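You operate a simulated robot arm through the tools that you are given. There is no shell and no other tool.

Carry out the task below with a simulated two-armed robot. There is one attempt and no reset: what you move stays moved.

TASK
Swap the plug in the dummy neck for the brown one.
Fine: grey plug out to the bench, grit wiped off the rim with the black pad before fitting; pad back. What is to be rubbed or washed off counts as gone when no trace of it is left.
Where things are to end (x, y in the base frame): grey neck plug within 60 mm of [300, -440].

Only the result counts: the job must be done as asked and must still hold three seconds after the hand-in. Knocking over, shifting, dropping, spilling or breaking anything else fails it.

THE ROBOT
Two 7-joint arms with fingered hands on one trunk that stands fixed in place. Base frame: the origin is at the foot of the trunk, x ahead of it, y to its left, z up; the work surface is at about z = 820. Units: mm, degrees, N and s.
The left shoulder is at [79, 185, 1135], the right one opposite. With the tool pointing down near the work surface each hand reaches from about 100 to 840 mm from the base axis, measured 20 degrees to its own side. Payload 4 kg a hand.
The tool frame of a hand sits at the grasp point between the pads (the TCP): z along the fingers, y along the line on which they close. The tips reach 26 mm beyond it. The gripper opens to 132 mm. The gripper's body begins 73 mm behind the TCP. The gripper is a hand of 3 fingers: y runs from the thumb to the fingers, the wrist lies at [0, 0, -224] in the tool frame, and closing takes about 1.5 s.
Orientation is that of the tool frame in the base frame, as a unit quaternion [x, y, z, w]. With the fingers straight down and closing along the base's y, the tool's x points along the base's -x, its y along +y and its z along -z.

THE INTERFACE
- The arms move only by the tool send_rows. It takes "left_plan", "right_plan" or both (then of equal length, played together; a hand with none holds still); each is text: rows parted by semicolons, each of 7 numbers parted by spaces: the shift along the base's x, y, z in mm, then the turn, a rotation vector about the base's x, y, z in degrees, then the gripper command, from -1 (fully open) to 1 (shut), values between in proportion. In form: x y z rx ry rz grip; .... A call has 1 to 20 rows; each row shifts and turns the commanded pose from where the row before left it. Each row takes 0.2 s and may step no farther than 50 mm and 8.6 degrees from the row before; otherwise, or with a gripper value out of range, the whole call is refused. Where a pose cannot be reached the arm comes as near as it can. A force on the tool above 40 N (or 10 N above the force at the start of the call, whichever is more), or a blocked arm, ends the call early, and 0.2 s more pass. Each finger travels about 72 mm/s and halts on what it meets, pressing with about 25 N; the grip force reading is that of the motor and also rises with nothing between the fingers. The clock runs only during rows and for 0.2 s after the last one: add rows that do not move to give the fingers time. It gives the time, the measured TCP pose, the force on the tool (base axes), the opening and the grip force at its end, in the units of the frame above (readings bear some noise), with the torque about the TCP (base axes, N m) and any sound that the robot's microphone picked up.
- Cameras (640 x 400 px; columns grow to the right, rows downward): "scene" is now at [193.3, -49.5, 1378.1]; the picture's right is [-0.54, -0.84, 0.11], its down [-0.50, 0.20, -0.84] and it looks along [0.68, -0.51, -0.52] (base axes); focal length 238 px, centre (320, 200). "left" rides on the left gripper at [-62, 3, -92] in its tool frame; the picture's right is [-0.05, -1.00, 0.00], its down [0.83, -0.04, -0.56] and it looks along [0.55, -0.03, 0.83] (tool axes); focal length 230 px, centre (320, 200). "right" rides on the right gripper at [61, 3, -92] in its tool frame; the picture's right is [-0.05, 1.00, 0.00], its down [-0.83, -0.04, -0.55] and it looks along [-0.55, -0.03, 0.83] (tool axes); focal length 230 px, centre (320, 200). There is no depth. A picture from a camera that has moved, and an enlarged one, comes with that camera's place and axes in the base frame and with its lens. The place of the scene camera against the robot may be out by one fixed shift of up to 12 mm in any direction.
- grab_frame(camera): a new picture of that camera. The clock stands still meanwhile.
- move_column(by): slides the trunk up (or, below 0, down) by that many mm; the arms and the scene camera ride with it, the base frame stays. It gives what a move gives, with no picture.
- set_grasp(shape, hand): the hand has 3 fingers and takes this shape, open, in about a second: jaw (thumb against the fingers, like two jaws); tri (thumb and two fingers); tip (a fingertip pinch); poke (one finger out to press); point (the index stretched); flat (the hand flat); cup (the hand cupped); fist (a fist). The gripper value then closes the fingers along that shape, each until it touches; the sizes above hold for jaw. It gives what a move gives, with no picture.
- turn_head(pan, tilt): turns the head with the scene camera to pan (to the left, within 86 degrees either way) and tilt (down, from -29 to 69), counted from straight ahead of the robot. It gives what a move gives.
- close_up(camera, box): a new picture of the part [left, top, right, bottom] of that camera's present view, enlarged. The clock stands still meanwhile.
- sign_off(): hands the job in; it is judged then, once.

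Nothing tells you positions but the pictures and the camera data. Unless the task says otherwise, let go and move clear before handing in.

The tools are called after "Emit:" by a JSON object that holds its "fn" and its "kwargs". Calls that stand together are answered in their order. send_rows: Moves the arms, as the interface text tells. Its arguments: {"type":"object","properties":{"left_plan":{"type":"string"},"right_plan":{"type":"string"}},"required":[]} The other tools are called the same way: move_column (by) slides the trunk up or down; set_grasp (shape, hand) gives the hand a shape; turn_head (pan, tilt) turns the head that bears the scene camera; grab_frame (camera) takes a picture; close_up (camera, box) takes an enlarged picture of a part of a camera's view; sign_off () hands the job in.

At the start:

```text
time_s: 0.0
left_ee_pos: [488.1, -23.8, 1220.0]
left_ee_rot: [0.0, 1.0, 0.0, 0.0]
left_force: [-0.1, 0.6, 0.9]
left_ft_torque: [0.03, 0.03, 0.0]
left_width: 131.8
left_finger_force: 0.0
left_shape: jaw
right_ee_pos: [336.6, -482.9, 1303.0]
right_ee_rot: [0.0, 1.0, 0.001, 0.0]
right_force: [-0.1, 0.5, -0.4]
right_ft_torque: [0.01, 0.0, 0.01]
right_width: 131.8
right_finger_force: 0.0
right_shape: jaw
trunk travel left (down, up): [-175.0, 287.0]
head pan, tilt: [-33.2, 21.6]
```

scene: 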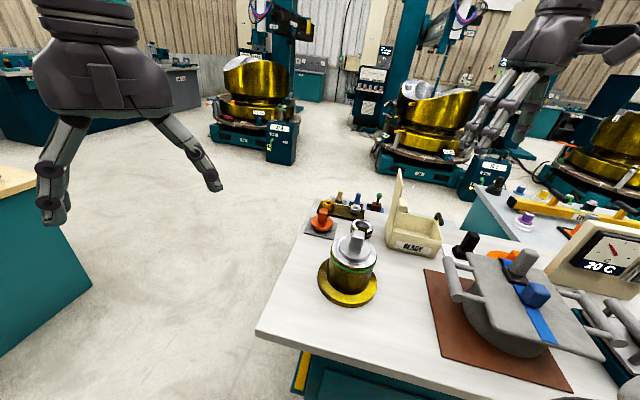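
right: 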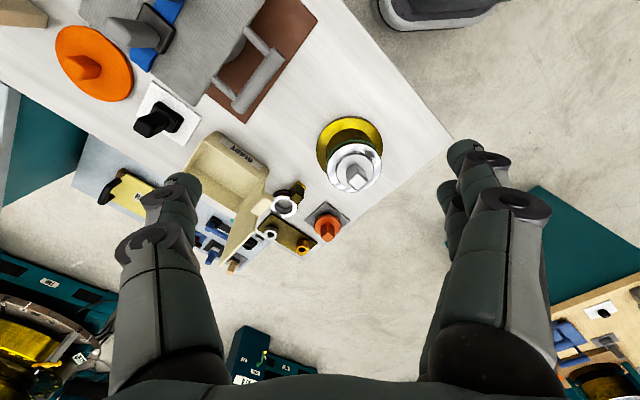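
left: 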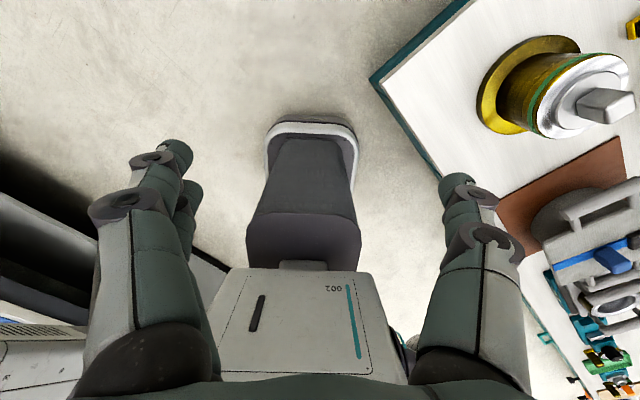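

I see a bench with a brass neck carrying a grey plug, an orange plug on a mat, a "READY" bin, and a machine with a grey plate on a brown mat. I'll look closer to find the brown plug and the black pad.

Emit:
{"fn": "close_up", "kwargs": {"camera": "scene", "box": [270, 170, 470, 320]}}

Emit:
{"fn": "close_up", "kwargs": {"camera": "scene", "box": [420, 170, 640, 340]}}

Emit:
{"fn": "close_up", "kwargs": {"camera": "right", "box": [60, 80, 400, 290]}}

Emit:
{"fn": "turn_head", "kwargs": {"pan": -60, "tilt": 40}}

```text
2.67 times, centred on (370, 245) of scene
camera zoom: at [193.3, -49.5, 1378.1], right [-0.54, -0.84, 0.11], down [-0.5, 0.2, -0.84], along [0.68, -0.51, -0.52], focal length 635 px, centre (187, 80)
```

zoom: 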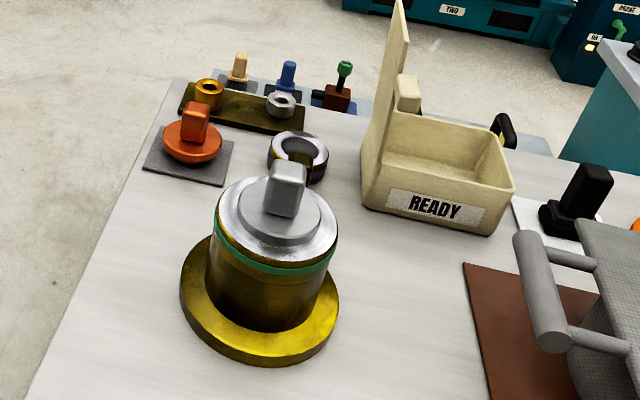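

```text
2.35 times, centred on (530, 255) of scene
camera zoom: at [193.3, -49.5, 1378.1], right [-0.54, -0.84, 0.11], down [-0.5, 0.2, -0.84], along [0.68, -0.51, -0.52], focal length 560 px, centre (-174, 71)
```

zoom: 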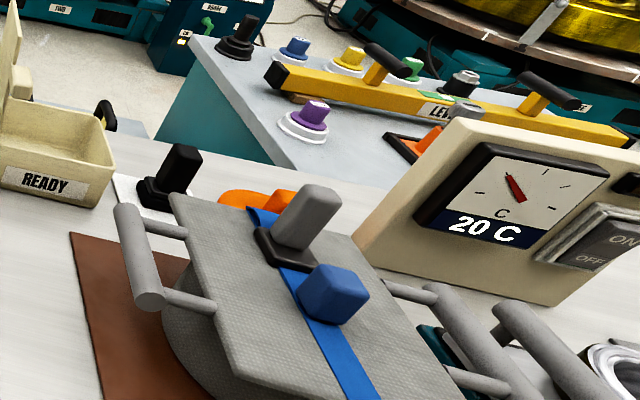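

```text
1.88 times, centred on (230, 185) of right
camera zoom: at [276.2, -480.6, 1393.8], right [0.05, 1.0, 0.0], down [0.83, -0.04, 0.55], along [0.55, -0.03, -0.83], focal length 433 px, centre (489, 228)
```

zoom: 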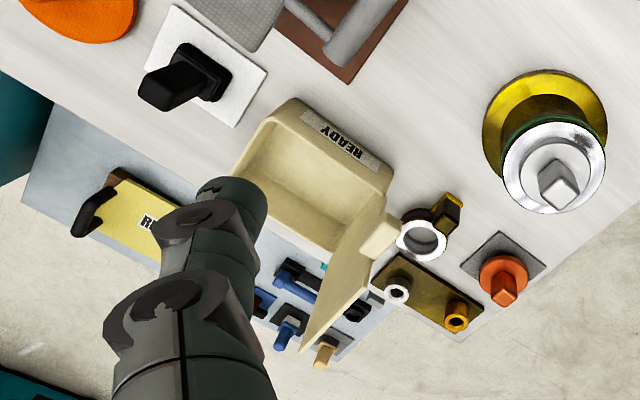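

```text
time_s: 0.9
left_ee_pos: [487.9, -23.7, 1220.3]
left_ee_rot: [0.0, 1.0, 0.0, 0.0]
left_force: [1.0, 0.1, 0.0]
left_ft_torque: [-0.02, -0.05, 0.01]
left_width: 131.9
left_finger_force: 0.0
left_shape: jaw
right_ee_pos: [337.0, -483.3, 1301.6]
right_ee_rot: [0.001, 1.0, 0.0, 0.0]
right_force: [0.6, 0.0, 0.6]
right_ft_torque: [0.0, 0.02, 0.0]
right_width: 131.6
right_finger_force: 0.1
right_shape: jaw
trunk travel left (down, up): [-175.0, 287.0]
head pan, tilt: [-60.0, 40.0]
```

The candidates so far: a rust-coloured plug on a grey tile, an orange disc by the black pad, and a black pad with handle on a white tile. I'll look further with the head turned.

Emit:
{"fn": "grab_frame", "kwargs": {"camera": "scene"}}

Emit:
{"fn": "grab_frame", "kwargs": {"camera": "left"}}

Emit:
{"fn": "close_up", "kwargs": {"camera": "right", "box": [0, 0, 240, 150]}}

Emit:
{"fn": "close_up", "kwargs": {"camera": "right", "box": [240, 100, 400, 250]}}

```text
taken
camera scene: at [152.9, -72.2, 1357.2], right [-0.85, -0.5, 0.18], down [-0.47, 0.56, -0.68], along [0.24, -0.66, -0.71], focal length 238 px, centre (320, 200)
```

scene: 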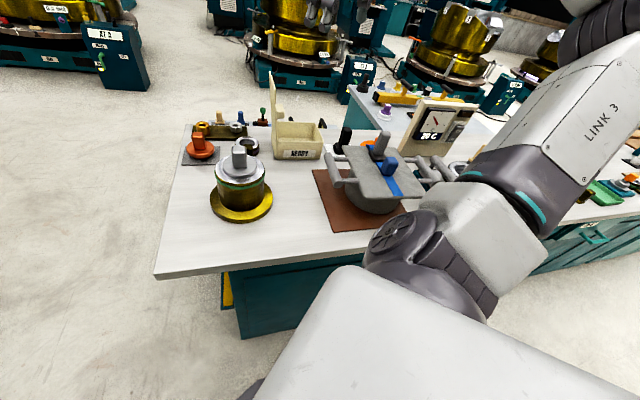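

```text
taken
camera left: at [549.4, -20.4, 1311.5], right [0.05, -1.0, 0.0], down [-0.83, -0.04, 0.56], along [-0.55, -0.03, -0.83], focal length 230 px, centre (320, 200)
```

left: 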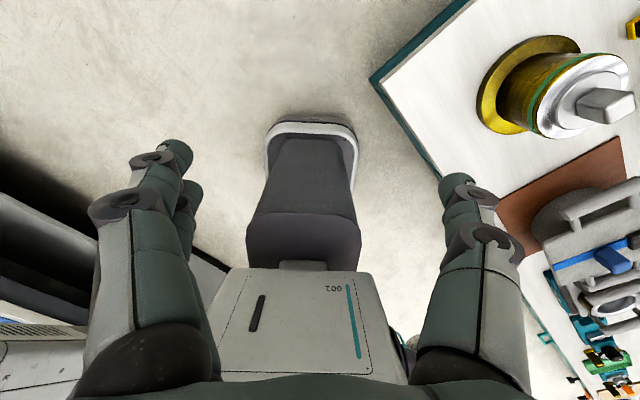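

```text
2.67 times, centred on (120, 75) of right
camera zoom: at [276.2, -480.6, 1393.8], right [0.05, 1.0, 0.0], down [0.83, -0.04, 0.55], along [0.55, -0.03, -0.83], focal length 614 px, centre (853, 533)
```

zoom: 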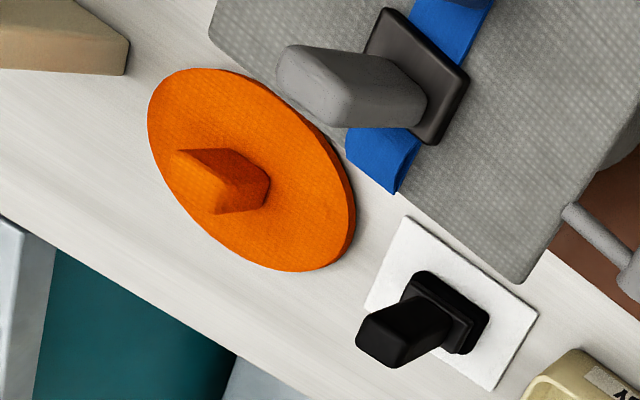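

```text
2.67 times, centred on (320, 175) of right
camera zoom: at [276.2, -480.6, 1393.8], right [0.05, 1.0, 0.0], down [0.83, -0.04, 0.55], along [0.55, -0.03, -0.83], focal length 614 px, centre (320, 267)
```

zoom: 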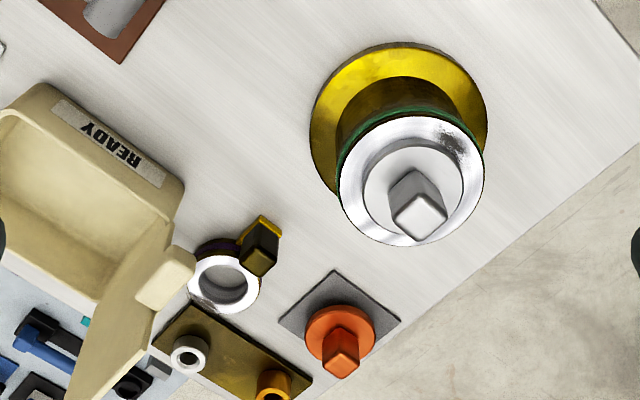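

I'm zooming in from the current head pose to compare the plugs and the ring.

Emit:
{"fn": "close_up", "kwargs": {"camera": "scene", "box": [170, 100, 290, 180]}}

Emit:
{"fn": "close_up", "kwargs": {"camera": "scene", "box": [200, 130, 290, 230]}}

Emit:
{"fn": "close_up", "kwargs": {"camera": "scene", "box": [300, 80, 520, 220]}}

```text
5.00 times, centred on (230, 140) of scene
camera zoom: at [152.9, -72.2, 1357.2], right [-0.85, -0.5, 0.18], down [-0.47, 0.56, -0.68], along [0.24, -0.66, -0.71], focal length 1191 px, centre (770, 500)
```

zoom: 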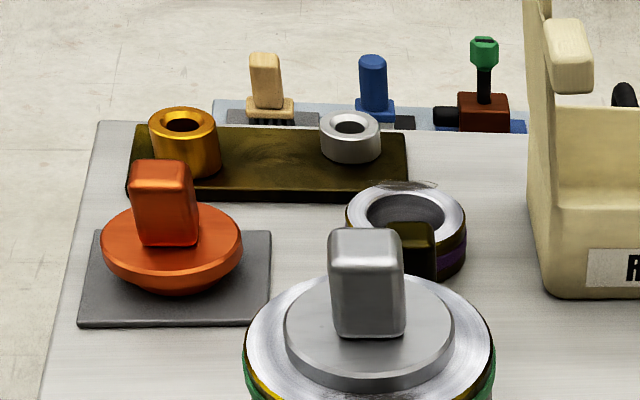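

```text
4.00 times, centred on (245, 180) of scene
camera zoom: at [152.9, -72.2, 1357.2], right [-0.85, -0.5, 0.18], down [-0.47, 0.56, -0.68], along [0.24, -0.66, -0.71], focal length 953 px, centre (620, 280)
```

zoom: 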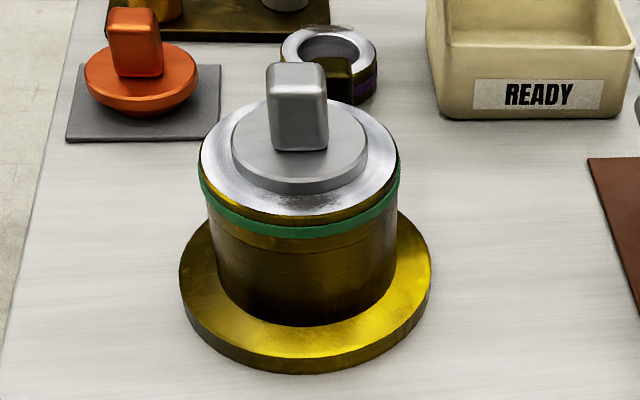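

```text
2.86 times, centred on (410, 150) of scene
camera zoom: at [152.9, -72.2, 1357.2], right [-0.85, -0.5, 0.18], down [-0.47, 0.56, -0.68], along [0.24, -0.66, -0.71], focal length 680 px, centre (63, 343)
```

zoom: 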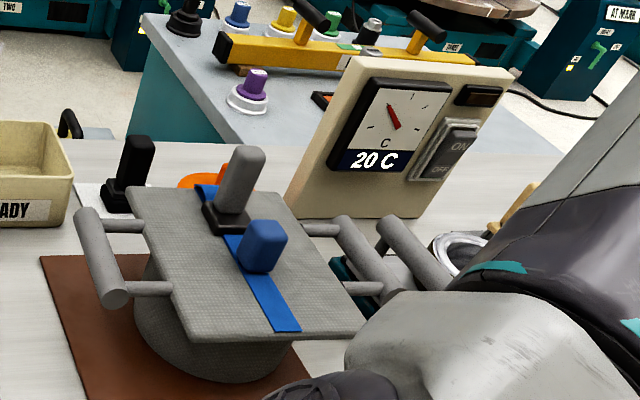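

The layout is becoming clear. The dummy neck with the grey plug is near (485,-412), the rust-brown plug near (750,-483) and the black pad near (400,-865). The bench is turned about 45°. I'll bring the right hand over the neck, yawed 45°, and look down.

Emit:
{"fn": "send_rows", "kwargs": {"right_plan": "20 12 -17 0 0 -7.5 -1;20 12 -17 0 0 -7.5 -1;20 12 -17 0 0 -7.5 -1;20 12 -17 0 0 -7.5 -1;20 12 -17 0 0 -7.5 -1;20 12 -17 0 0 -7.5 -1"}}

Emit:
{"fn": "grab_frame", "kwargs": {"camera": "right"}}

Emit:
{"fn": "grab_frame", "kwargs": {"camera": "scene"}}

```text
time_s: 2.3
left_ee_pos: [489.9, -22.6, 1218.2]
left_ee_rot: [-0.001, 1.0, 0.0, -0.001]
left_force: [0.1, 0.2, 0.4]
left_ft_torque: [0.0, 0.04, 0.01]
left_width: 131.9
left_finger_force: 0.0
left_shape: jaw
right_ee_pos: [459.7, -411.4, 1199.3]
right_ee_rot: [0.384, 0.923, 0.0, 0.0]
right_force: [-0.1, 0.9, -1.0]
right_ft_torque: [0.03, 0.02, -0.03]
right_width: 131.8
right_finger_force: 0.0
right_shape: jaw
trunk travel left (down, up): [-175.0, 287.0]
head pan, tilt: [-60.0, 40.0]
```

```text
taken
camera right: at [419.3, -365.4, 1291.1], right [0.74, 0.67, 0.0], down [0.56, -0.62, 0.55], along [0.37, -0.41, -0.83], focal length 230 px, centre (320, 200)
```

right: 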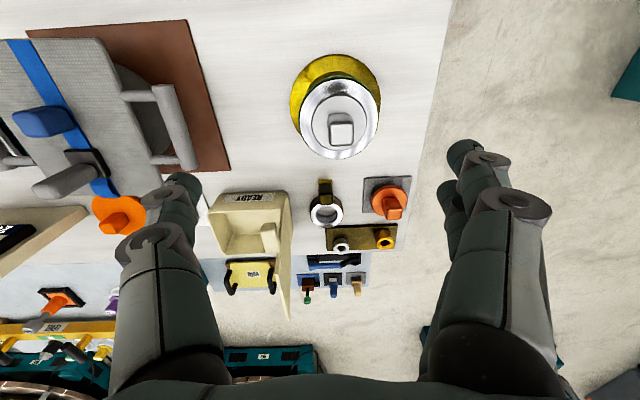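

```text
taken
camera scene: at [154.2, -71.9, 1357.0], right [-0.85, -0.5, 0.18], down [-0.48, 0.56, -0.68], along [0.24, -0.66, -0.71], focal length 238 px, centre (320, 200)
```

scene: 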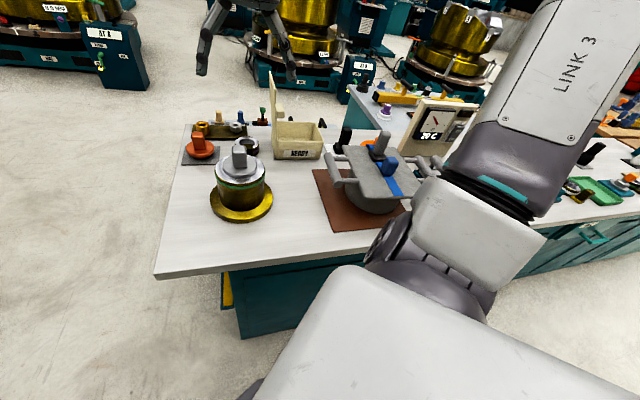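

The neck is nearly square to the camera now. I'm zooming on the neck, the rust plug and the pad area.

Emit:
{"fn": "close_up", "kwargs": {"camera": "right", "box": [280, 45, 400, 165]}}

Emit:
{"fn": "close_up", "kwargs": {"camera": "right", "box": [300, 165, 420, 255]}}

```text
3.33 times, centred on (340, 105) of right
camera zoom: at [419.3, -365.4, 1291.1], right [0.74, 0.67, 0.0], down [0.56, -0.62, 0.55], along [0.37, -0.41, -0.83], focal length 767 px, centre (253, 517)
```

zoom: 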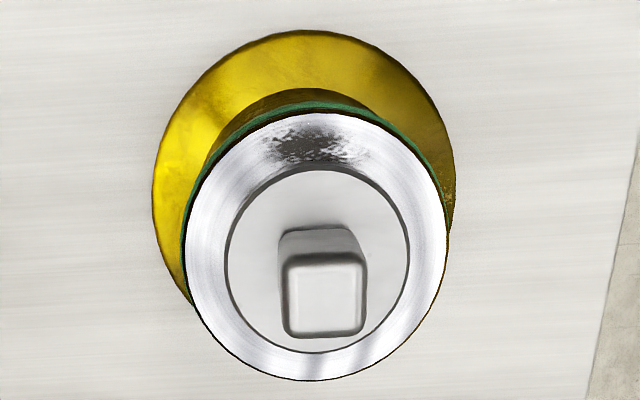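

```text
4.44 times, centred on (360, 210) of right
camera zoom: at [419.3, -365.4, 1291.1], right [0.74, 0.67, 0.0], down [0.56, -0.62, 0.55], along [0.37, -0.41, -0.83], focal length 1022 px, centre (142, 156)
```

zoom: 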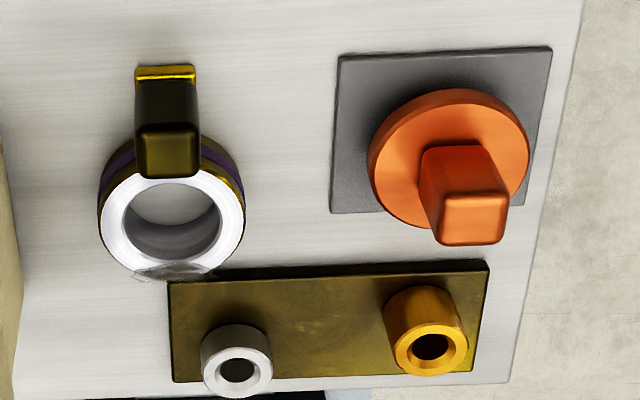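

Triangulated from two views, the grey knob top is at about (504,-417,988) and the rust knob top at about (745,-482,886). I'll move above the grey knob, staying clear of it, for a closer look.

Emit:
{"fn": "send_rows", "kwargs": {"right_plan": "11 -2 -25 0 0 0 -1;11 -2 -25 0 0 0 -1;11 -1 -25 0 0 0 -1;11 -1 -25 0 0 0 -1;0 0 -20 0 0 0 -1"}}

Emit:
{"fn": "grab_frame", "kwargs": {"camera": "right"}}

Emit:
{"fn": "close_up", "kwargs": {"camera": "scene", "box": [160, 60, 320, 240]}}

```text
time_s: 3.5
left_ee_pos: [488.4, -23.1, 1220.6]
left_ee_rot: [0.0, 1.0, 0.0, 0.0]
left_force: [-0.2, 0.6, -0.1]
left_ft_torque: [-0.04, -0.02, -0.01]
left_width: 131.9
left_finger_force: 0.1
left_shape: jaw
right_ee_pos: [501.9, -417.6, 1079.8]
right_ee_rot: [0.383, 0.924, 0.0, 0.001]
right_force: [-0.4, 0.7, -0.8]
right_ft_torque: [-0.01, 0.0, -0.02]
right_width: 131.9
right_finger_force: 0.0
right_shape: jaw
trunk travel left (down, up): [-175.0, 287.0]
head pan, tilt: [-60.0, 40.0]
```

```text
taken
camera right: at [461.2, -371.9, 1171.4], right [0.74, 0.67, 0.0], down [0.56, -0.62, 0.56], along [0.37, -0.41, -0.83], focal length 230 px, centre (320, 200)
```

right: 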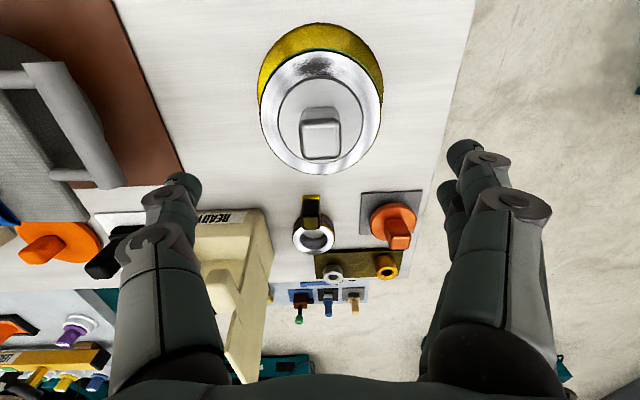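

```text
2.22 times, centred on (240, 150) of scene
camera zoom: at [152.8, -72.4, 1357.2], right [-0.85, -0.5, 0.18], down [-0.47, 0.56, -0.68], along [0.24, -0.66, -0.71], focal length 529 px, centre (498, 311)
```

zoom: 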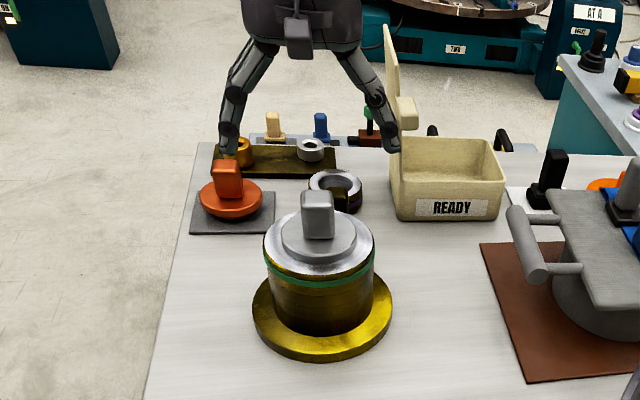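

The hand is above the neck and its axis lies over the knob. I'm zooming in on the knob to read yaw and heights.

Emit:
{"fn": "close_up", "kwargs": {"camera": "right", "box": [250, 20, 390, 180]}}

Emit:
{"fn": "close_up", "kwargs": {"camera": "right", "box": [350, 180, 440, 290]}}

Emit:
{"fn": "close_up", "kwargs": {"camera": "right", "box": [0, 180, 180, 300]}}

```text
2.50 times, centred on (320, 100) of right
camera zoom: at [461.2, -371.9, 1171.4], right [0.74, 0.67, 0.0], down [0.56, -0.62, 0.56], along [0.37, -0.41, -0.83], focal length 575 px, centre (320, 450)
```

zoom: 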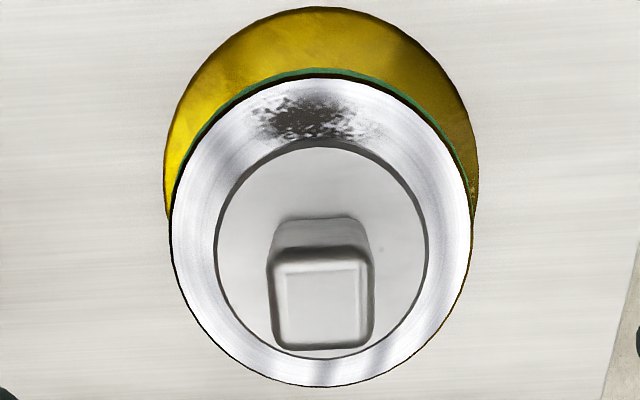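

```text
3.64 times, centred on (395, 235) of right
camera zoom: at [461.2, -371.9, 1171.4], right [0.74, 0.67, 0.0], down [0.56, -0.62, 0.56], along [0.37, -0.41, -0.83], focal length 837 px, centre (47, 73)
```

zoom: 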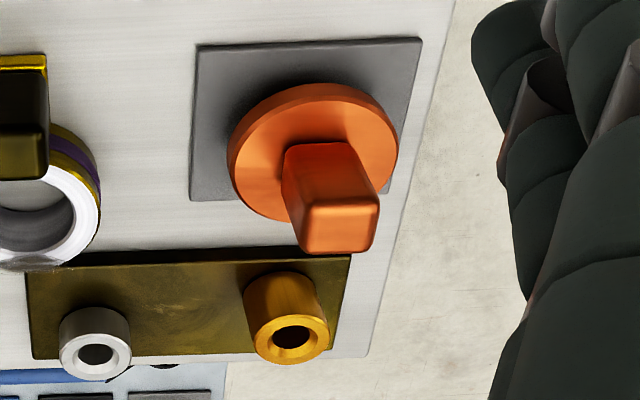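

```text
3.33 times, centred on (90, 240) of right
camera zoom: at [461.2, -371.9, 1171.4], right [0.74, 0.67, 0.0], down [0.56, -0.62, 0.56], along [0.37, -0.41, -0.83], focal length 767 px, centre (1087, 67)
```

zoom: 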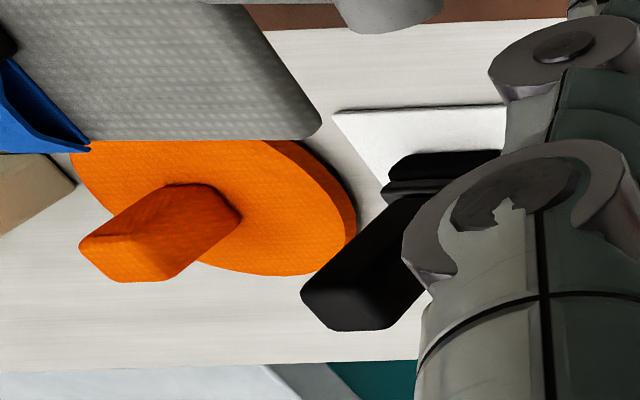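

The grey knob is centred at about (504,-418), roughly 33 mm square. The rim is at z ≈ 933 and the knob top at 988, with the grit on the robot's side of the rim. I'll half-close the fingers, descend around the knob and check.

Emit:
{"fn": "send_rows", "kwargs": {"right_plan": "2 0 0 0 0 2.5 0;0 0 0 0 0 0 0;0 0 0 0 0 0 0;0 0 0 0 0 0 0;0 0 -20 0 0 0 0;0 0 -20 0 0 0 0;0 0 -20 0 0 0 0;0 0 -20 0 0 0 0"}}

Emit:
{"fn": "grab_frame", "kwargs": {"camera": "right"}}

Emit:
{"fn": "close_up", "kwargs": {"camera": "scene", "box": [180, 90, 300, 230]}}

```text
time_s: 5.3
left_ee_pos: [488.3, -24.6, 1219.9]
left_ee_rot: [0.0, 1.0, 0.0, -0.001]
left_force: [-0.3, -0.5, -0.3]
left_ft_torque: [-0.02, -0.01, 0.0]
left_width: 132.0
left_finger_force: 0.0
left_shape: jaw
right_ee_pos: [503.8, -417.9, 1000.0]
right_ee_rot: [0.362, 0.932, 0.0, 0.0]
right_force: [-0.4, 0.7, 0.0]
right_ft_torque: [-0.02, 0.03, 0.0]
right_width: 66.5
right_finger_force: 0.1
right_shape: jaw
trunk travel left (down, up): [-175.0, 287.0]
head pan, tilt: [-60.0, 40.0]
```

```text
taken
camera right: at [461.8, -374.2, 1091.5], right [0.71, 0.7, 0.0], down [0.58, -0.59, 0.55], along [0.39, -0.4, -0.83], focal length 230 px, centre (320, 200)
```

right: 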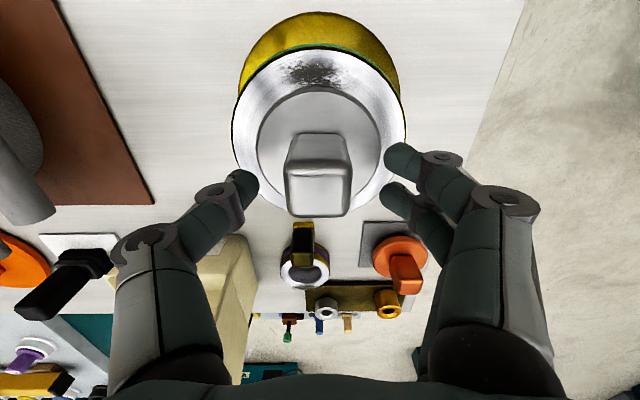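

```text
2.86 times, centred on (240, 160) of scene
camera zoom: at [153.5, -72.5, 1357.1], right [-0.85, -0.5, 0.18], down [-0.47, 0.56, -0.68], along [0.24, -0.66, -0.71], focal length 680 px, centre (549, 314)
```

zoom: 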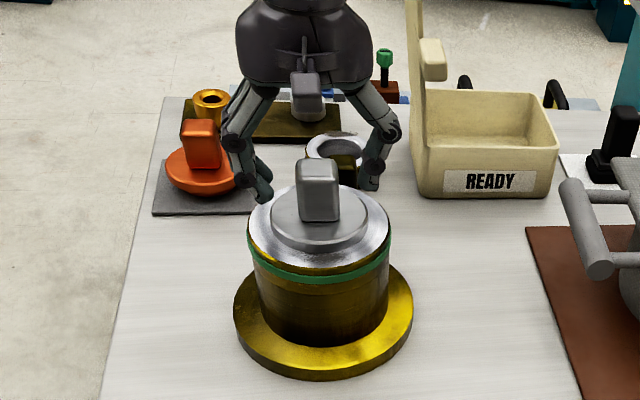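

The fingers straddle the knob. I'll descend 28 mm and close.

Emit:
{"fn": "send_rows", "kwargs": {"right_plan": "0 0 -10 0 0 0 0;0 0 -10 0 0 0 0;0 0 -8 0 0 0 0;0 0 0 0 0 0 0;0 0 0 0 0 0 1;0 0 0 0 0 0 1;0 0 0 0 0 0 1;0 0 0 0 0 0 1;0 0 0 0 0 0 1;0 0 0 0 0 0 1"}}

Emit:
{"fn": "close_up", "kwargs": {"camera": "right", "box": [200, 0, 440, 240]}}

Emit:
{"fn": "close_up", "kwargs": {"camera": "scene", "box": [180, 90, 300, 230]}}

```text
time_s: 7.5
left_ee_pos: [486.9, -22.0, 1220.8]
left_ee_rot: [0.0, 1.0, 0.0, 0.0]
left_force: [-0.6, 0.1, 1.1]
left_ft_torque: [-0.01, 0.01, 0.0]
left_width: 131.7
left_finger_force: 0.0
left_shape: jaw
right_ee_pos: [502.9, -416.3, 975.3]
right_ee_rot: [0.362, 0.932, 0.0, 0.002]
right_force: [8.7, -6.6, 34.7]
right_ft_torque: [-0.47, 0.12, 0.08]
right_width: 59.5
right_finger_force: 25.3
right_shape: jaw
trunk travel left (down, up): [-175.0, 287.0]
head pan, tilt: [-60.0, 40.0]
```

```text
1.67 times, centred on (320, 120) of right
camera zoom: at [460.4, -372.8, 1066.4], right [0.71, 0.7, 0.0], down [0.58, -0.59, 0.56], along [0.39, -0.4, -0.83], focal length 384 px, centre (320, 333)
```

zoom: 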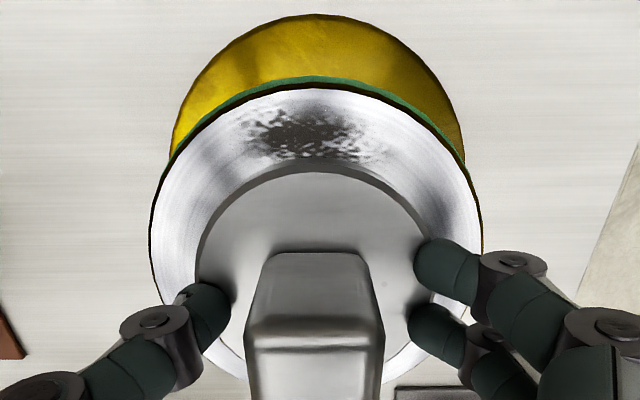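

```text
2.86 times, centred on (240, 160) of scene
camera zoom: at [151.1, -70.6, 1357.7], right [-0.85, -0.5, 0.18], down [-0.47, 0.56, -0.68], along [0.24, -0.66, -0.71], focal length 680 px, centre (549, 314)
```

zoom: 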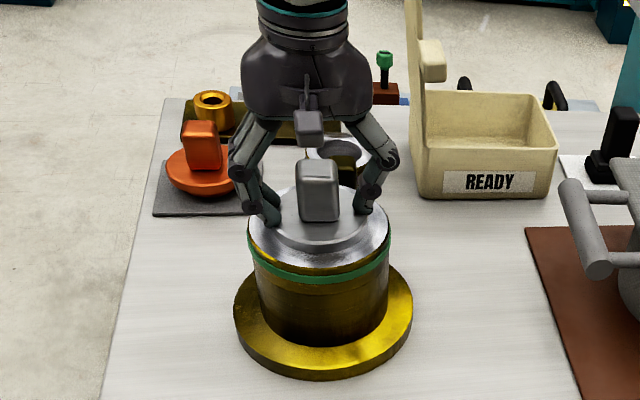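

The fingertips touched the flange, so I'll back up 10 mm with the fingers relaxed and close again.

Emit:
{"fn": "send_rows", "kwargs": {"right_plan": "0 0 5 0 0 0 0.05;0 0 5 0 0 0 0.05;0 0 0 0 0 0 0.05;0 0 0 0 0 0 0.4;0 0 0 0 0 0 0.4"}}

```text
time_s: 8.7
left_ee_pos: [487.5, -23.5, 1220.3]
left_ee_rot: [0.0, 1.0, 0.0, 0.0]
left_force: [-0.6, -0.6, 0.5]
left_ft_torque: [0.03, -0.01, 0.0]
left_width: 132.1
left_finger_force: 0.1
left_shape: jaw
right_ee_pos: [501.8, -417.9, 980.8]
right_ee_rot: [0.363, 0.932, 0.0, -0.001]
right_force: [0.0, 1.1, 0.1]
right_ft_torque: [-0.02, 0.02, -0.01]
right_width: 39.9
right_finger_force: 0.1
right_shape: jaw
trunk travel left (down, up): [-175.0, 287.0]
head pan, tilt: [-60.0, 40.0]
```

Emit:
{"fn": "send_rows", "kwargs": {"right_plan": "0 0 0 0 0 0 1;0 0 0 0 0 0 1;0 0 0 0 0 0 1;0 0 0 0 0 0 1;0 0 0 0 0 0 1"}}

Emit:
{"fn": "close_up", "kwargs": {"camera": "right", "box": [200, 0, 440, 240]}}

```text
time_s: 9.9
left_ee_pos: [488.4, -22.2, 1220.0]
left_ee_rot: [0.0, 1.0, 0.0, 0.0]
left_force: [0.7, 0.0, -0.3]
left_ft_torque: [-0.02, 0.01, -0.01]
left_width: 132.0
left_finger_force: 0.2
left_shape: jaw
right_ee_pos: [502.5, -416.8, 982.7]
right_ee_rot: [0.363, 0.932, 0.001, -0.001]
right_force: [-1.2, 1.9, -1.0]
right_ft_torque: [0.05, 0.03, -0.04]
right_width: 28.6
right_finger_force: 25.2
right_shape: jaw
trunk travel left (down, up): [-175.0, 287.0]
head pan, tilt: [-60.0, 40.0]
```

```text
1.67 times, centred on (320, 120) of right
camera zoom: at [460.3, -374.1, 1073.7], right [0.71, 0.7, 0.0], down [0.58, -0.59, 0.55], along [0.39, -0.4, -0.83], focal length 384 px, centre (320, 333)
```

zoom: 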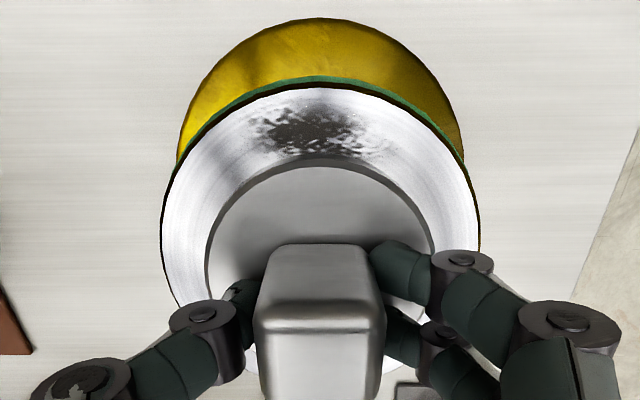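

The knob is gripped (28.6 mm, 25 N). I'll pull it straight up, gently at first.

Emit:
{"fn": "send_rows", "kwargs": {"right_plan": "0 0 4 0 0 0 1;0 0 4 0 0 0 1;0 0 6 0 0 0 1;0 0 8 0 0 0 1;0 0 10 0 0 0 1"}}

Emit:
{"fn": "grab_frame", "kwargs": {"camera": "right"}}

Emit:
{"fn": "close_up", "kwargs": {"camera": "scene", "box": [180, 90, 300, 230]}}

```text
time_s: 11.1
left_ee_pos: [488.8, -24.7, 1220.4]
left_ee_rot: [0.0, 1.0, 0.001, 0.0]
left_force: [0.8, -0.4, -0.2]
left_ft_torque: [-0.03, -0.01, 0.01]
left_width: 131.9
left_finger_force: 0.1
left_shape: jaw
right_ee_pos: [504.4, -416.3, 1015.0]
right_ee_rot: [0.363, 0.932, 0.0, 0.0]
right_force: [-0.2, 1.1, -2.9]
right_ft_torque: [-0.01, 0.03, -0.04]
right_width: 28.1
right_finger_force: 25.0
right_shape: jaw
trunk travel left (down, up): [-175.0, 287.0]
head pan, tilt: [-60.0, 40.0]
```

```text
taken
camera right: at [460.6, -373.9, 1105.8], right [0.71, 0.7, 0.0], down [0.58, -0.59, 0.55], along [0.39, -0.4, -0.83], focal length 230 px, centre (320, 200)
```

right: 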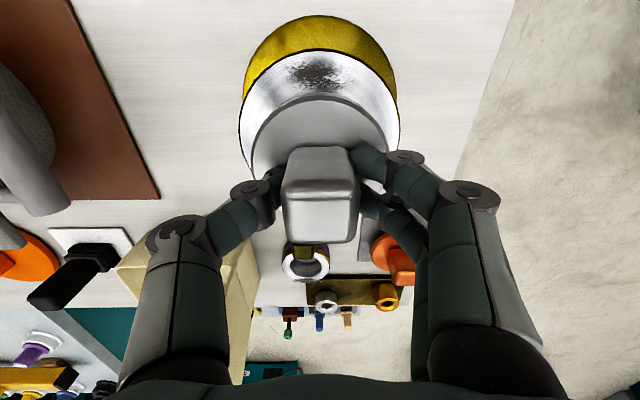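

```text
2.86 times, centred on (240, 160) of scene
camera zoom: at [152.9, -72.3, 1357.2], right [-0.85, -0.5, 0.18], down [-0.47, 0.56, -0.68], along [0.24, -0.66, -0.71], focal length 680 px, centre (549, 314)
```

zoom: 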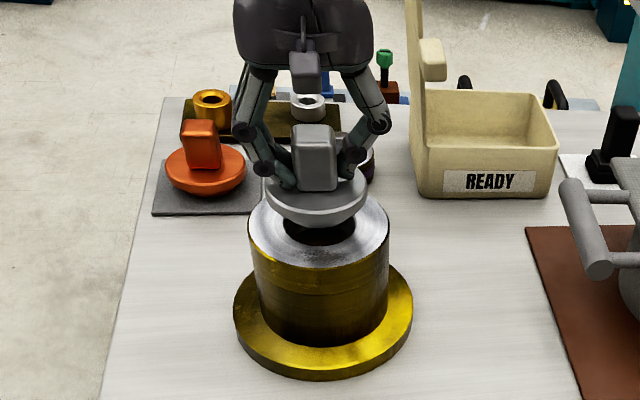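

The plug is free: it has a shallow domed underside. The neck's green band vanished as it left, so the band may indicate a seated plug. I'll carry the plug high towards (312,-452).

Emit:
{"fn": "send_rows", "kwargs": {"right_plan": "0 0 30 0 0 0 1;0 0 30 0 0 0 1;0 0 25 0 0 0 1;-25 -5 0 0 0 0 1;-32 -6 0 0 0 0 1;-32 -6 0 0 0 0 1;-32 -6 0 0 0 0 1;-32 -6 0 0 0 0 1;-25 -4 0 0 0 0 1;-14 -3 0 0 0 0 1;0 0 0 0 0 0 1"}}

Emit:
{"fn": "grab_frame", "kwargs": {"camera": "right"}}

Emit:
{"fn": "grab_frame", "kwargs": {"camera": "scene"}}

```text
time_s: 13.5
left_ee_pos: [488.7, -23.1, 1219.0]
left_ee_rot: [0.0, 1.0, 0.0, 0.0]
left_force: [-0.8, 0.4, 0.5]
left_ft_torque: [0.02, 0.01, 0.01]
left_width: 131.9
left_finger_force: 0.1
left_shape: jaw
right_ee_pos: [311.0, -453.8, 1099.1]
right_ee_rot: [0.363, 0.932, 0.0, -0.001]
right_force: [-0.4, 0.6, -1.9]
right_ft_torque: [0.0, 0.0, -0.02]
right_width: 28.3
right_finger_force: 25.2
right_shape: jaw
trunk travel left (down, up): [-175.0, 287.0]
head pan, tilt: [-60.0, 40.0]
```

```text
taken
camera right: at [268.4, -410.3, 1190.3], right [0.71, 0.7, 0.0], down [0.58, -0.59, 0.55], along [0.39, -0.4, -0.83], focal length 230 px, centre (320, 200)
```

right: 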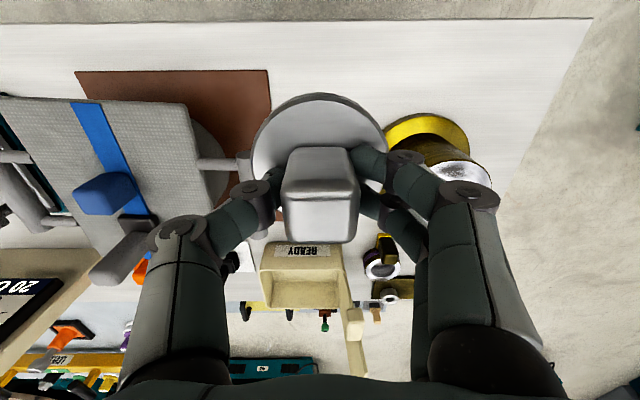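

```text
taken
camera scene: at [153.3, -72.3, 1357.1], right [-0.85, -0.5, 0.18], down [-0.47, 0.56, -0.68], along [0.24, -0.66, -0.71], focal length 238 px, centre (320, 200)
```

scene: 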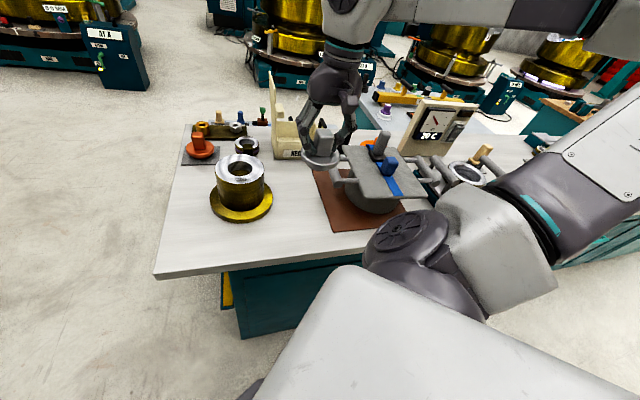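

The bench edge is about 80 mm off on the near side and the mat about 83 mm to one side. I'll shift 10 mm away from the mat and lower the plug towards the bench.

Emit:
{"fn": "send_rows", "kwargs": {"right_plan": "5 5 -30 0 0 0 1;5 5 -30 0 0 0 1;0 0 -30 0 0 0 1;0 0 -30 0 0 0 1;0 0 -30 0 0 0 1;0 0 -30 0 0 0 1;0 0 -20 0 0 0 1;0 0 0 0 0 0 1"}}

Emit:
{"fn": "grab_frame", "kwargs": {"camera": "right"}}

Emit:
{"fn": "close_up", "kwargs": {"camera": "scene", "box": [250, 100, 430, 260]}}

```text
time_s: 15.3
left_ee_pos: [487.3, -23.3, 1220.4]
left_ee_rot: [0.0, 1.0, 0.0, 0.0]
left_force: [0.0, -0.2, 0.0]
left_ft_torque: [0.02, 0.01, -0.02]
left_width: 131.9
left_finger_force: 0.1
left_shape: jaw
right_ee_pos: [319.6, -443.3, 898.6]
right_ee_rot: [0.362, 0.932, 0.0, -0.001]
right_force: [-0.7, -0.3, -2.1]
right_ft_torque: [0.0, -0.01, -0.02]
right_width: 28.5
right_finger_force: 25.2
right_shape: jaw
trunk travel left (down, up): [-175.0, 287.0]
head pan, tilt: [-60.0, 40.0]
```

```text
taken
camera right: at [278.0, -400.3, 990.3], right [0.71, 0.7, 0.0], down [0.58, -0.59, 0.56], along [0.39, -0.4, -0.83], focal length 230 px, centre (320, 200)
```

right: 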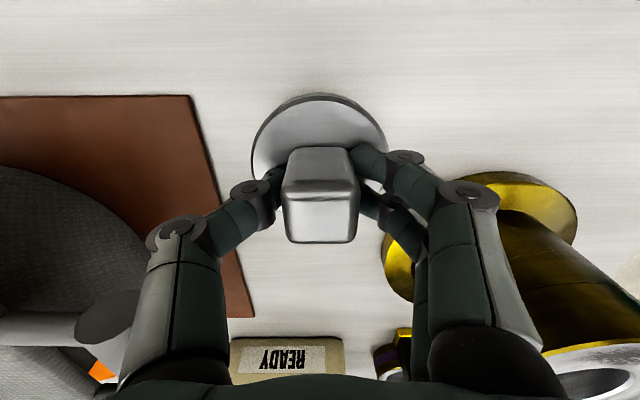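

```text
2.50 times, centred on (340, 180) of scene
camera zoom: at [152.5, -72.2, 1357.3], right [-0.85, -0.5, 0.18], down [-0.47, 0.56, -0.68], along [0.24, -0.66, -0.71], focal length 596 px, centre (270, 250)
```

zoom: 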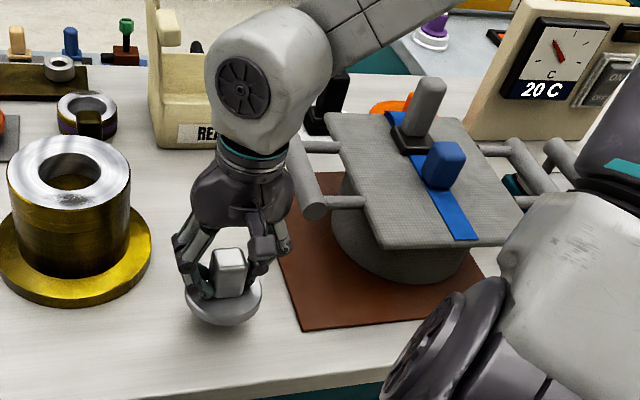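

The plug hangs just above the bench, clear of the mat and neck base. I'll lower it gently until it touches.

Emit:
{"fn": "send_rows", "kwargs": {"right_plan": "0 0 -4 0 0 0 1;0 0 -4 0 0 0 1;0 0 -4 0 0 0 1;0 0 0 0 0 0 1"}}

```text
time_s: 16.3
left_ee_pos: [489.5, -24.1, 1219.3]
left_ee_rot: [0.0, 1.0, 0.0, -0.001]
left_force: [-0.3, 0.0, 0.2]
left_ft_torque: [-0.01, 0.04, 0.01]
left_width: 131.8
left_finger_force: 0.0
left_shape: jaw
right_ee_pos: [321.0, -444.2, 886.1]
right_ee_rot: [0.363, 0.932, 0.0, 0.0]
right_force: [-0.1, 0.3, -2.6]
right_ft_torque: [-0.01, -0.02, -0.04]
right_width: 28.1
right_finger_force: 24.6
right_shape: jaw
trunk travel left (down, up): [-175.0, 287.0]
head pan, tilt: [-60.0, 40.0]
```

Emit:
{"fn": "send_rows", "kwargs": {"right_plan": "0 0 -2 0 0 0 1;0 0 -2 0 0 0 1;0 0 -2 0 0 0 1;0 0 0 0 0 0 1"}}

Emit:
{"fn": "close_up", "kwargs": {"camera": "scene", "box": [280, 180, 380, 250]}}

```text
time_s: 17.3
left_ee_pos: [489.3, -24.0, 1219.9]
left_ee_rot: [0.0, 1.0, -0.001, 0.0]
left_force: [0.5, 0.3, -0.3]
left_ft_torque: [0.02, -0.02, -0.02]
left_width: 131.7
left_finger_force: 0.1
left_shape: jaw
right_ee_pos: [321.0, -443.4, 881.2]
right_ee_rot: [0.362, 0.932, 0.0, 0.0]
right_force: [-0.5, -0.6, -3.1]
right_ft_torque: [-0.04, 0.02, -0.06]
right_width: 28.1
right_finger_force: 25.1
right_shape: jaw
trunk travel left (down, up): [-175.0, 287.0]
head pan, tilt: [-60.0, 40.0]
```

```text
5.71 times, centred on (330, 215) of scene
camera zoom: at [153.0, -72.4, 1357.2], right [-0.85, -0.5, 0.18], down [-0.47, 0.56, -0.68], along [0.24, -0.66, -0.71], focal length 1361 px, centre (263, 114)
```

zoom: 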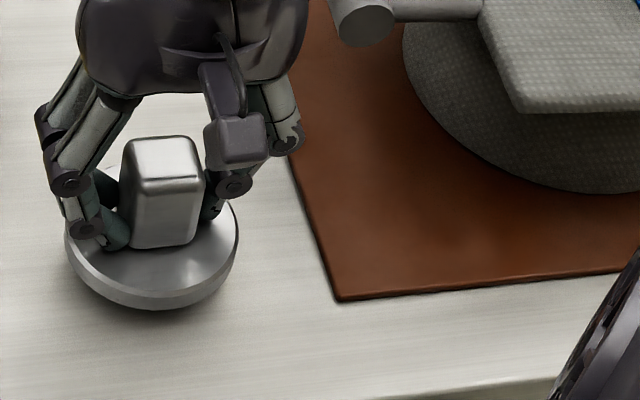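

Emit:
{"fn": "send_rows", "kwargs": {"right_plan": "0 0 -1.5 0 0 0 1;0 0 -1.5 0 0 0 1;0 0 -1.5 0 0 0 1;0 0 0 0 0 0 1"}}

```text
time_s: 18.3
left_ee_pos: [486.6, -23.3, 1221.8]
left_ee_rot: [0.0, 1.0, 0.0, 0.0]
left_force: [-0.4, 0.7, 1.5]
left_ft_torque: [-0.04, -0.02, 0.0]
left_width: 131.7
left_finger_force: 0.1
left_shape: jaw
right_ee_pos: [320.5, -443.2, 877.7]
right_ee_rot: [0.362, 0.932, -0.001, 0.002]
right_force: [0.2, -2.7, 20.0]
right_ft_torque: [-0.09, 0.08, -0.03]
right_width: 29.0
right_finger_force: 24.9
right_shape: jaw
trunk travel left (down, up): [-175.0, 287.0]
head pan, tilt: [-60.0, 40.0]
```

Contact at TCP z≈878. I'll ease off, open the fingers and rise straight up.

Emit:
{"fn": "send_rows", "kwargs": {"right_plan": "0 0 1.5 0 0 0 1;0 0 0 0 0 0 0.3;0 0 0 0 0 0 0;0 0 0 0 0 0 0;0 0 0 0 0 0 0"}}

Emit:
{"fn": "close_up", "kwargs": {"camera": "scene", "box": [280, 180, 380, 250]}}

```text
time_s: 19.5
left_ee_pos: [489.2, -22.5, 1220.1]
left_ee_rot: [-0.001, 1.0, 0.0, 0.0]
left_force: [0.3, -0.7, 0.5]
left_ft_torque: [0.01, 0.01, 0.0]
left_width: 132.0
left_finger_force: 0.0
left_shape: jaw
right_ee_pos: [320.3, -443.3, 878.6]
right_ee_rot: [0.363, 0.932, 0.001, -0.001]
right_force: [0.4, 0.3, -0.6]
right_ft_torque: [-0.03, 0.01, -0.01]
right_width: 65.1
right_finger_force: 0.1
right_shape: jaw
trunk travel left (down, up): [-175.0, 287.0]
head pan, tilt: [-60.0, 40.0]
```

```text
5.71 times, centred on (330, 215) of scene
camera zoom: at [152.9, -72.2, 1357.2], right [-0.85, -0.5, 0.18], down [-0.47, 0.56, -0.68], along [0.24, -0.66, -0.71], focal length 1361 px, centre (263, 114)
```

zoom: 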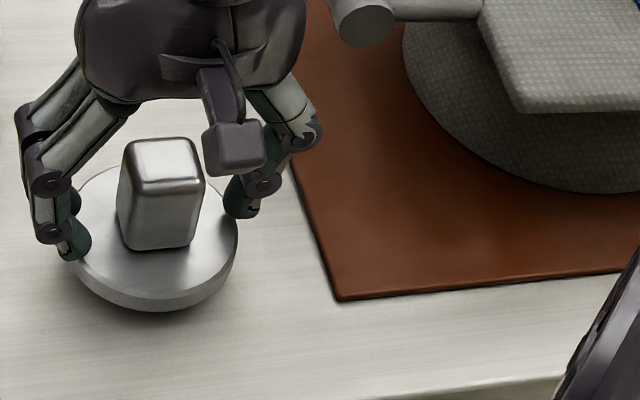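

The grey plug stands at about (320,-443). Next I'll rise and swing over to the black pad near (401,-871), tilting the hand 20° outward for reach, staying high to look first.

Emit:
{"fn": "send_rows", "kwargs": {"right_plan": "0 0 20 0 0 0 0;0 0 45 0 0 0 0;0 0 45 0 0 0 0;0 0 45 0 0 0 0;0 0 45 0 0 0 0;0 0 45 0 0 0 0;0 0 40 0 0 0 0;6 -40 0 0 0 0 0;6 -40 0 0 0 0 0;6 -40 0 0 0 0 0;6 -40 0 0 0 0 0;6 -40 0 0 0 0 0;6 -40 0 0 0 0 0;6 -40 0 -4.5 -4.9 0 0;6 -30 0 -4.5 -4.9 0 0;6 -20 0 -4.5 -4.9 0 0;0 0 0 0 0 0 0"}}

Emit:
{"fn": "grab_frame", "kwargs": {"camera": "right"}}

Emit:
{"fn": "grab_frame", "kwargs": {"camera": "scene"}}

```text
time_s: 23.1
left_ee_pos: [489.3, -23.0, 1220.6]
left_ee_rot: [-0.001, 1.0, 0.0, 0.001]
left_force: [-0.1, -1.2, 0.8]
left_ft_torque: [-0.02, 0.0, 0.0]
left_width: 131.7
left_finger_force: 0.0
left_shape: jaw
right_ee_pos: [375.2, -773.2, 1164.3]
right_ee_rot: [0.357, 0.918, -0.064, 0.162]
right_force: [-1.1, -1.2, 0.5]
right_ft_torque: [0.0, 0.02, 0.04]
right_width: 65.0
right_finger_force: 0.1
right_shape: jaw
trunk travel left (down, up): [-175.0, 287.0]
head pan, tilt: [-60.0, 40.0]
```

```text
taken
camera right: at [312.5, -711.2, 1228.9], right [0.71, 0.7, 0.02], down [0.41, -0.43, 0.81], along [0.57, -0.57, -0.59], focal length 230 px, centre (320, 200)
```

right: 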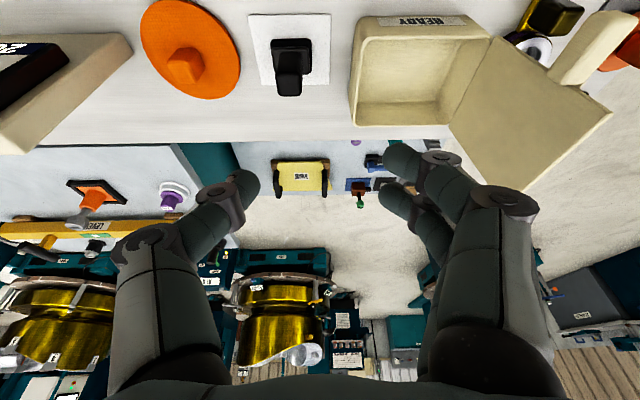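

```text
taken
camera scene: at [153.0, -72.0, 1357.2], right [-0.85, -0.5, 0.18], down [-0.47, 0.56, -0.68], along [0.24, -0.66, -0.71], focal length 238 px, centre (320, 200)
```

scene: 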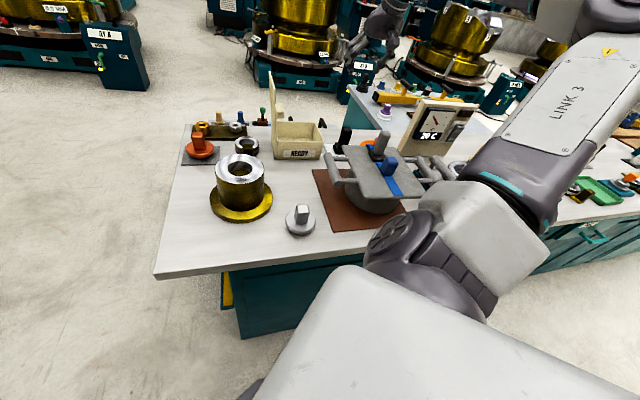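

Emit:
{"fn": "close_up", "kwargs": {"camera": "right", "box": [230, 0, 370, 110]}}

Emit:
{"fn": "close_up", "kwargs": {"camera": "right", "box": [130, 0, 500, 160]}}

```text
3.64 times, centred on (300, 55) of right
camera zoom: at [312.5, -711.2, 1228.9], right [0.71, 0.7, 0.02], down [0.41, -0.43, 0.81], along [0.57, -0.57, -0.59], focal length 837 px, centre (393, 727)
```

zoom: 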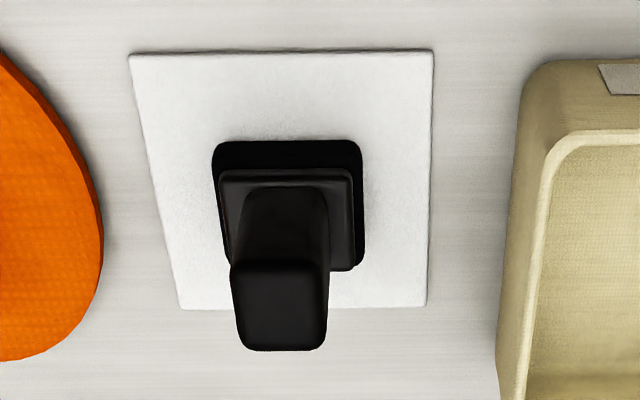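

```text
1.73 times, centred on (315, 80) of right
camera zoom: at [312.5, -711.2, 1228.9], right [0.71, 0.7, 0.02], down [0.41, -0.43, 0.81], along [0.57, -0.57, -0.59], focal length 398 px, centre (329, 408)
```

zoom: 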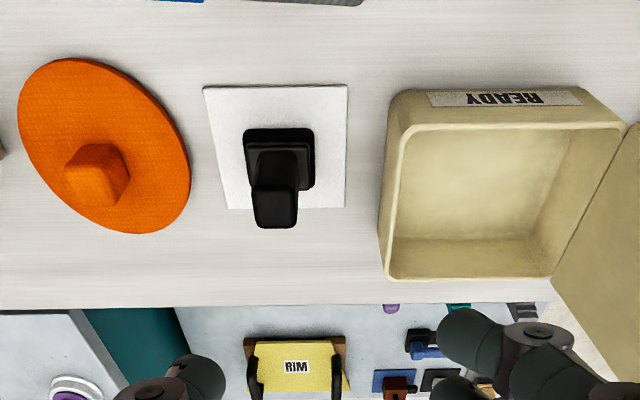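

The black pad stands at about (397,-852), with its handle top near z≈915. It has clear space on both sides. I'll move above it and check alignment.

Emit:
{"fn": "send_rows", "kwargs": {"right_plan": "6 -20 -30 0 0 0 0;6 -20 -30 0 0 0 0;5 -20 -30 0 0 0 0;5 -19 -30 0 0 0 0;0 0 -30 0 0 0 0;0 0 -20 0 0 0 0;0 0 0 0 0 0 0"}}

Emit:
{"fn": "grab_frame", "kwargs": {"camera": "right"}}

Emit:
{"fn": "close_up", "kwargs": {"camera": "scene", "box": [260, 60, 460, 220]}}

```text
time_s: 24.7
left_ee_pos: [487.9, -23.3, 1219.7]
left_ee_rot: [0.0, 1.0, 0.0, 0.0]
left_force: [-0.2, 0.4, -0.8]
left_ft_torque: [0.01, 0.01, -0.01]
left_width: 131.9
left_finger_force: 0.0
left_shape: jaw
right_ee_pos: [398.2, -852.0, 991.7]
right_ee_rot: [0.357, 0.918, -0.063, 0.161]
right_force: [-0.4, 0.1, 0.0]
right_ft_torque: [0.03, 0.0, 0.03]
right_width: 65.2
right_finger_force: 0.1
right_shape: jaw
trunk travel left (down, up): [-175.0, 287.0]
head pan, tilt: [-60.0, 40.0]
```

```text
taken
camera right: at [334.4, -789.4, 1057.3], right [0.71, 0.7, 0.02], down [0.41, -0.43, 0.81], along [0.57, -0.56, -0.59], focal length 230 px, centre (320, 200)
```

right: 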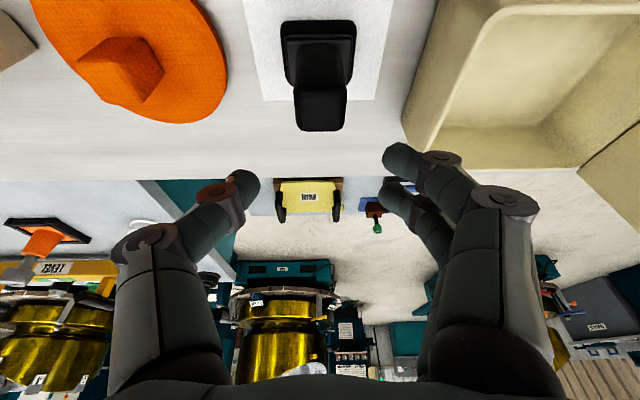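

```text
2.50 times, centred on (360, 140) of scene
camera zoom: at [152.8, -72.1, 1357.3], right [-0.85, -0.5, 0.18], down [-0.47, 0.56, -0.68], along [0.24, -0.66, -0.71], focal length 596 px, centre (220, 350)
```

zoom: 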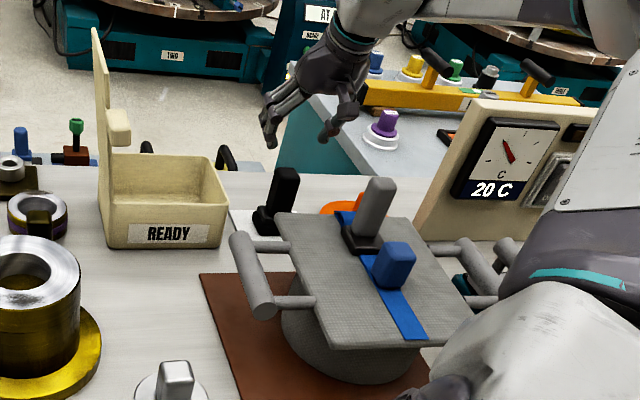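

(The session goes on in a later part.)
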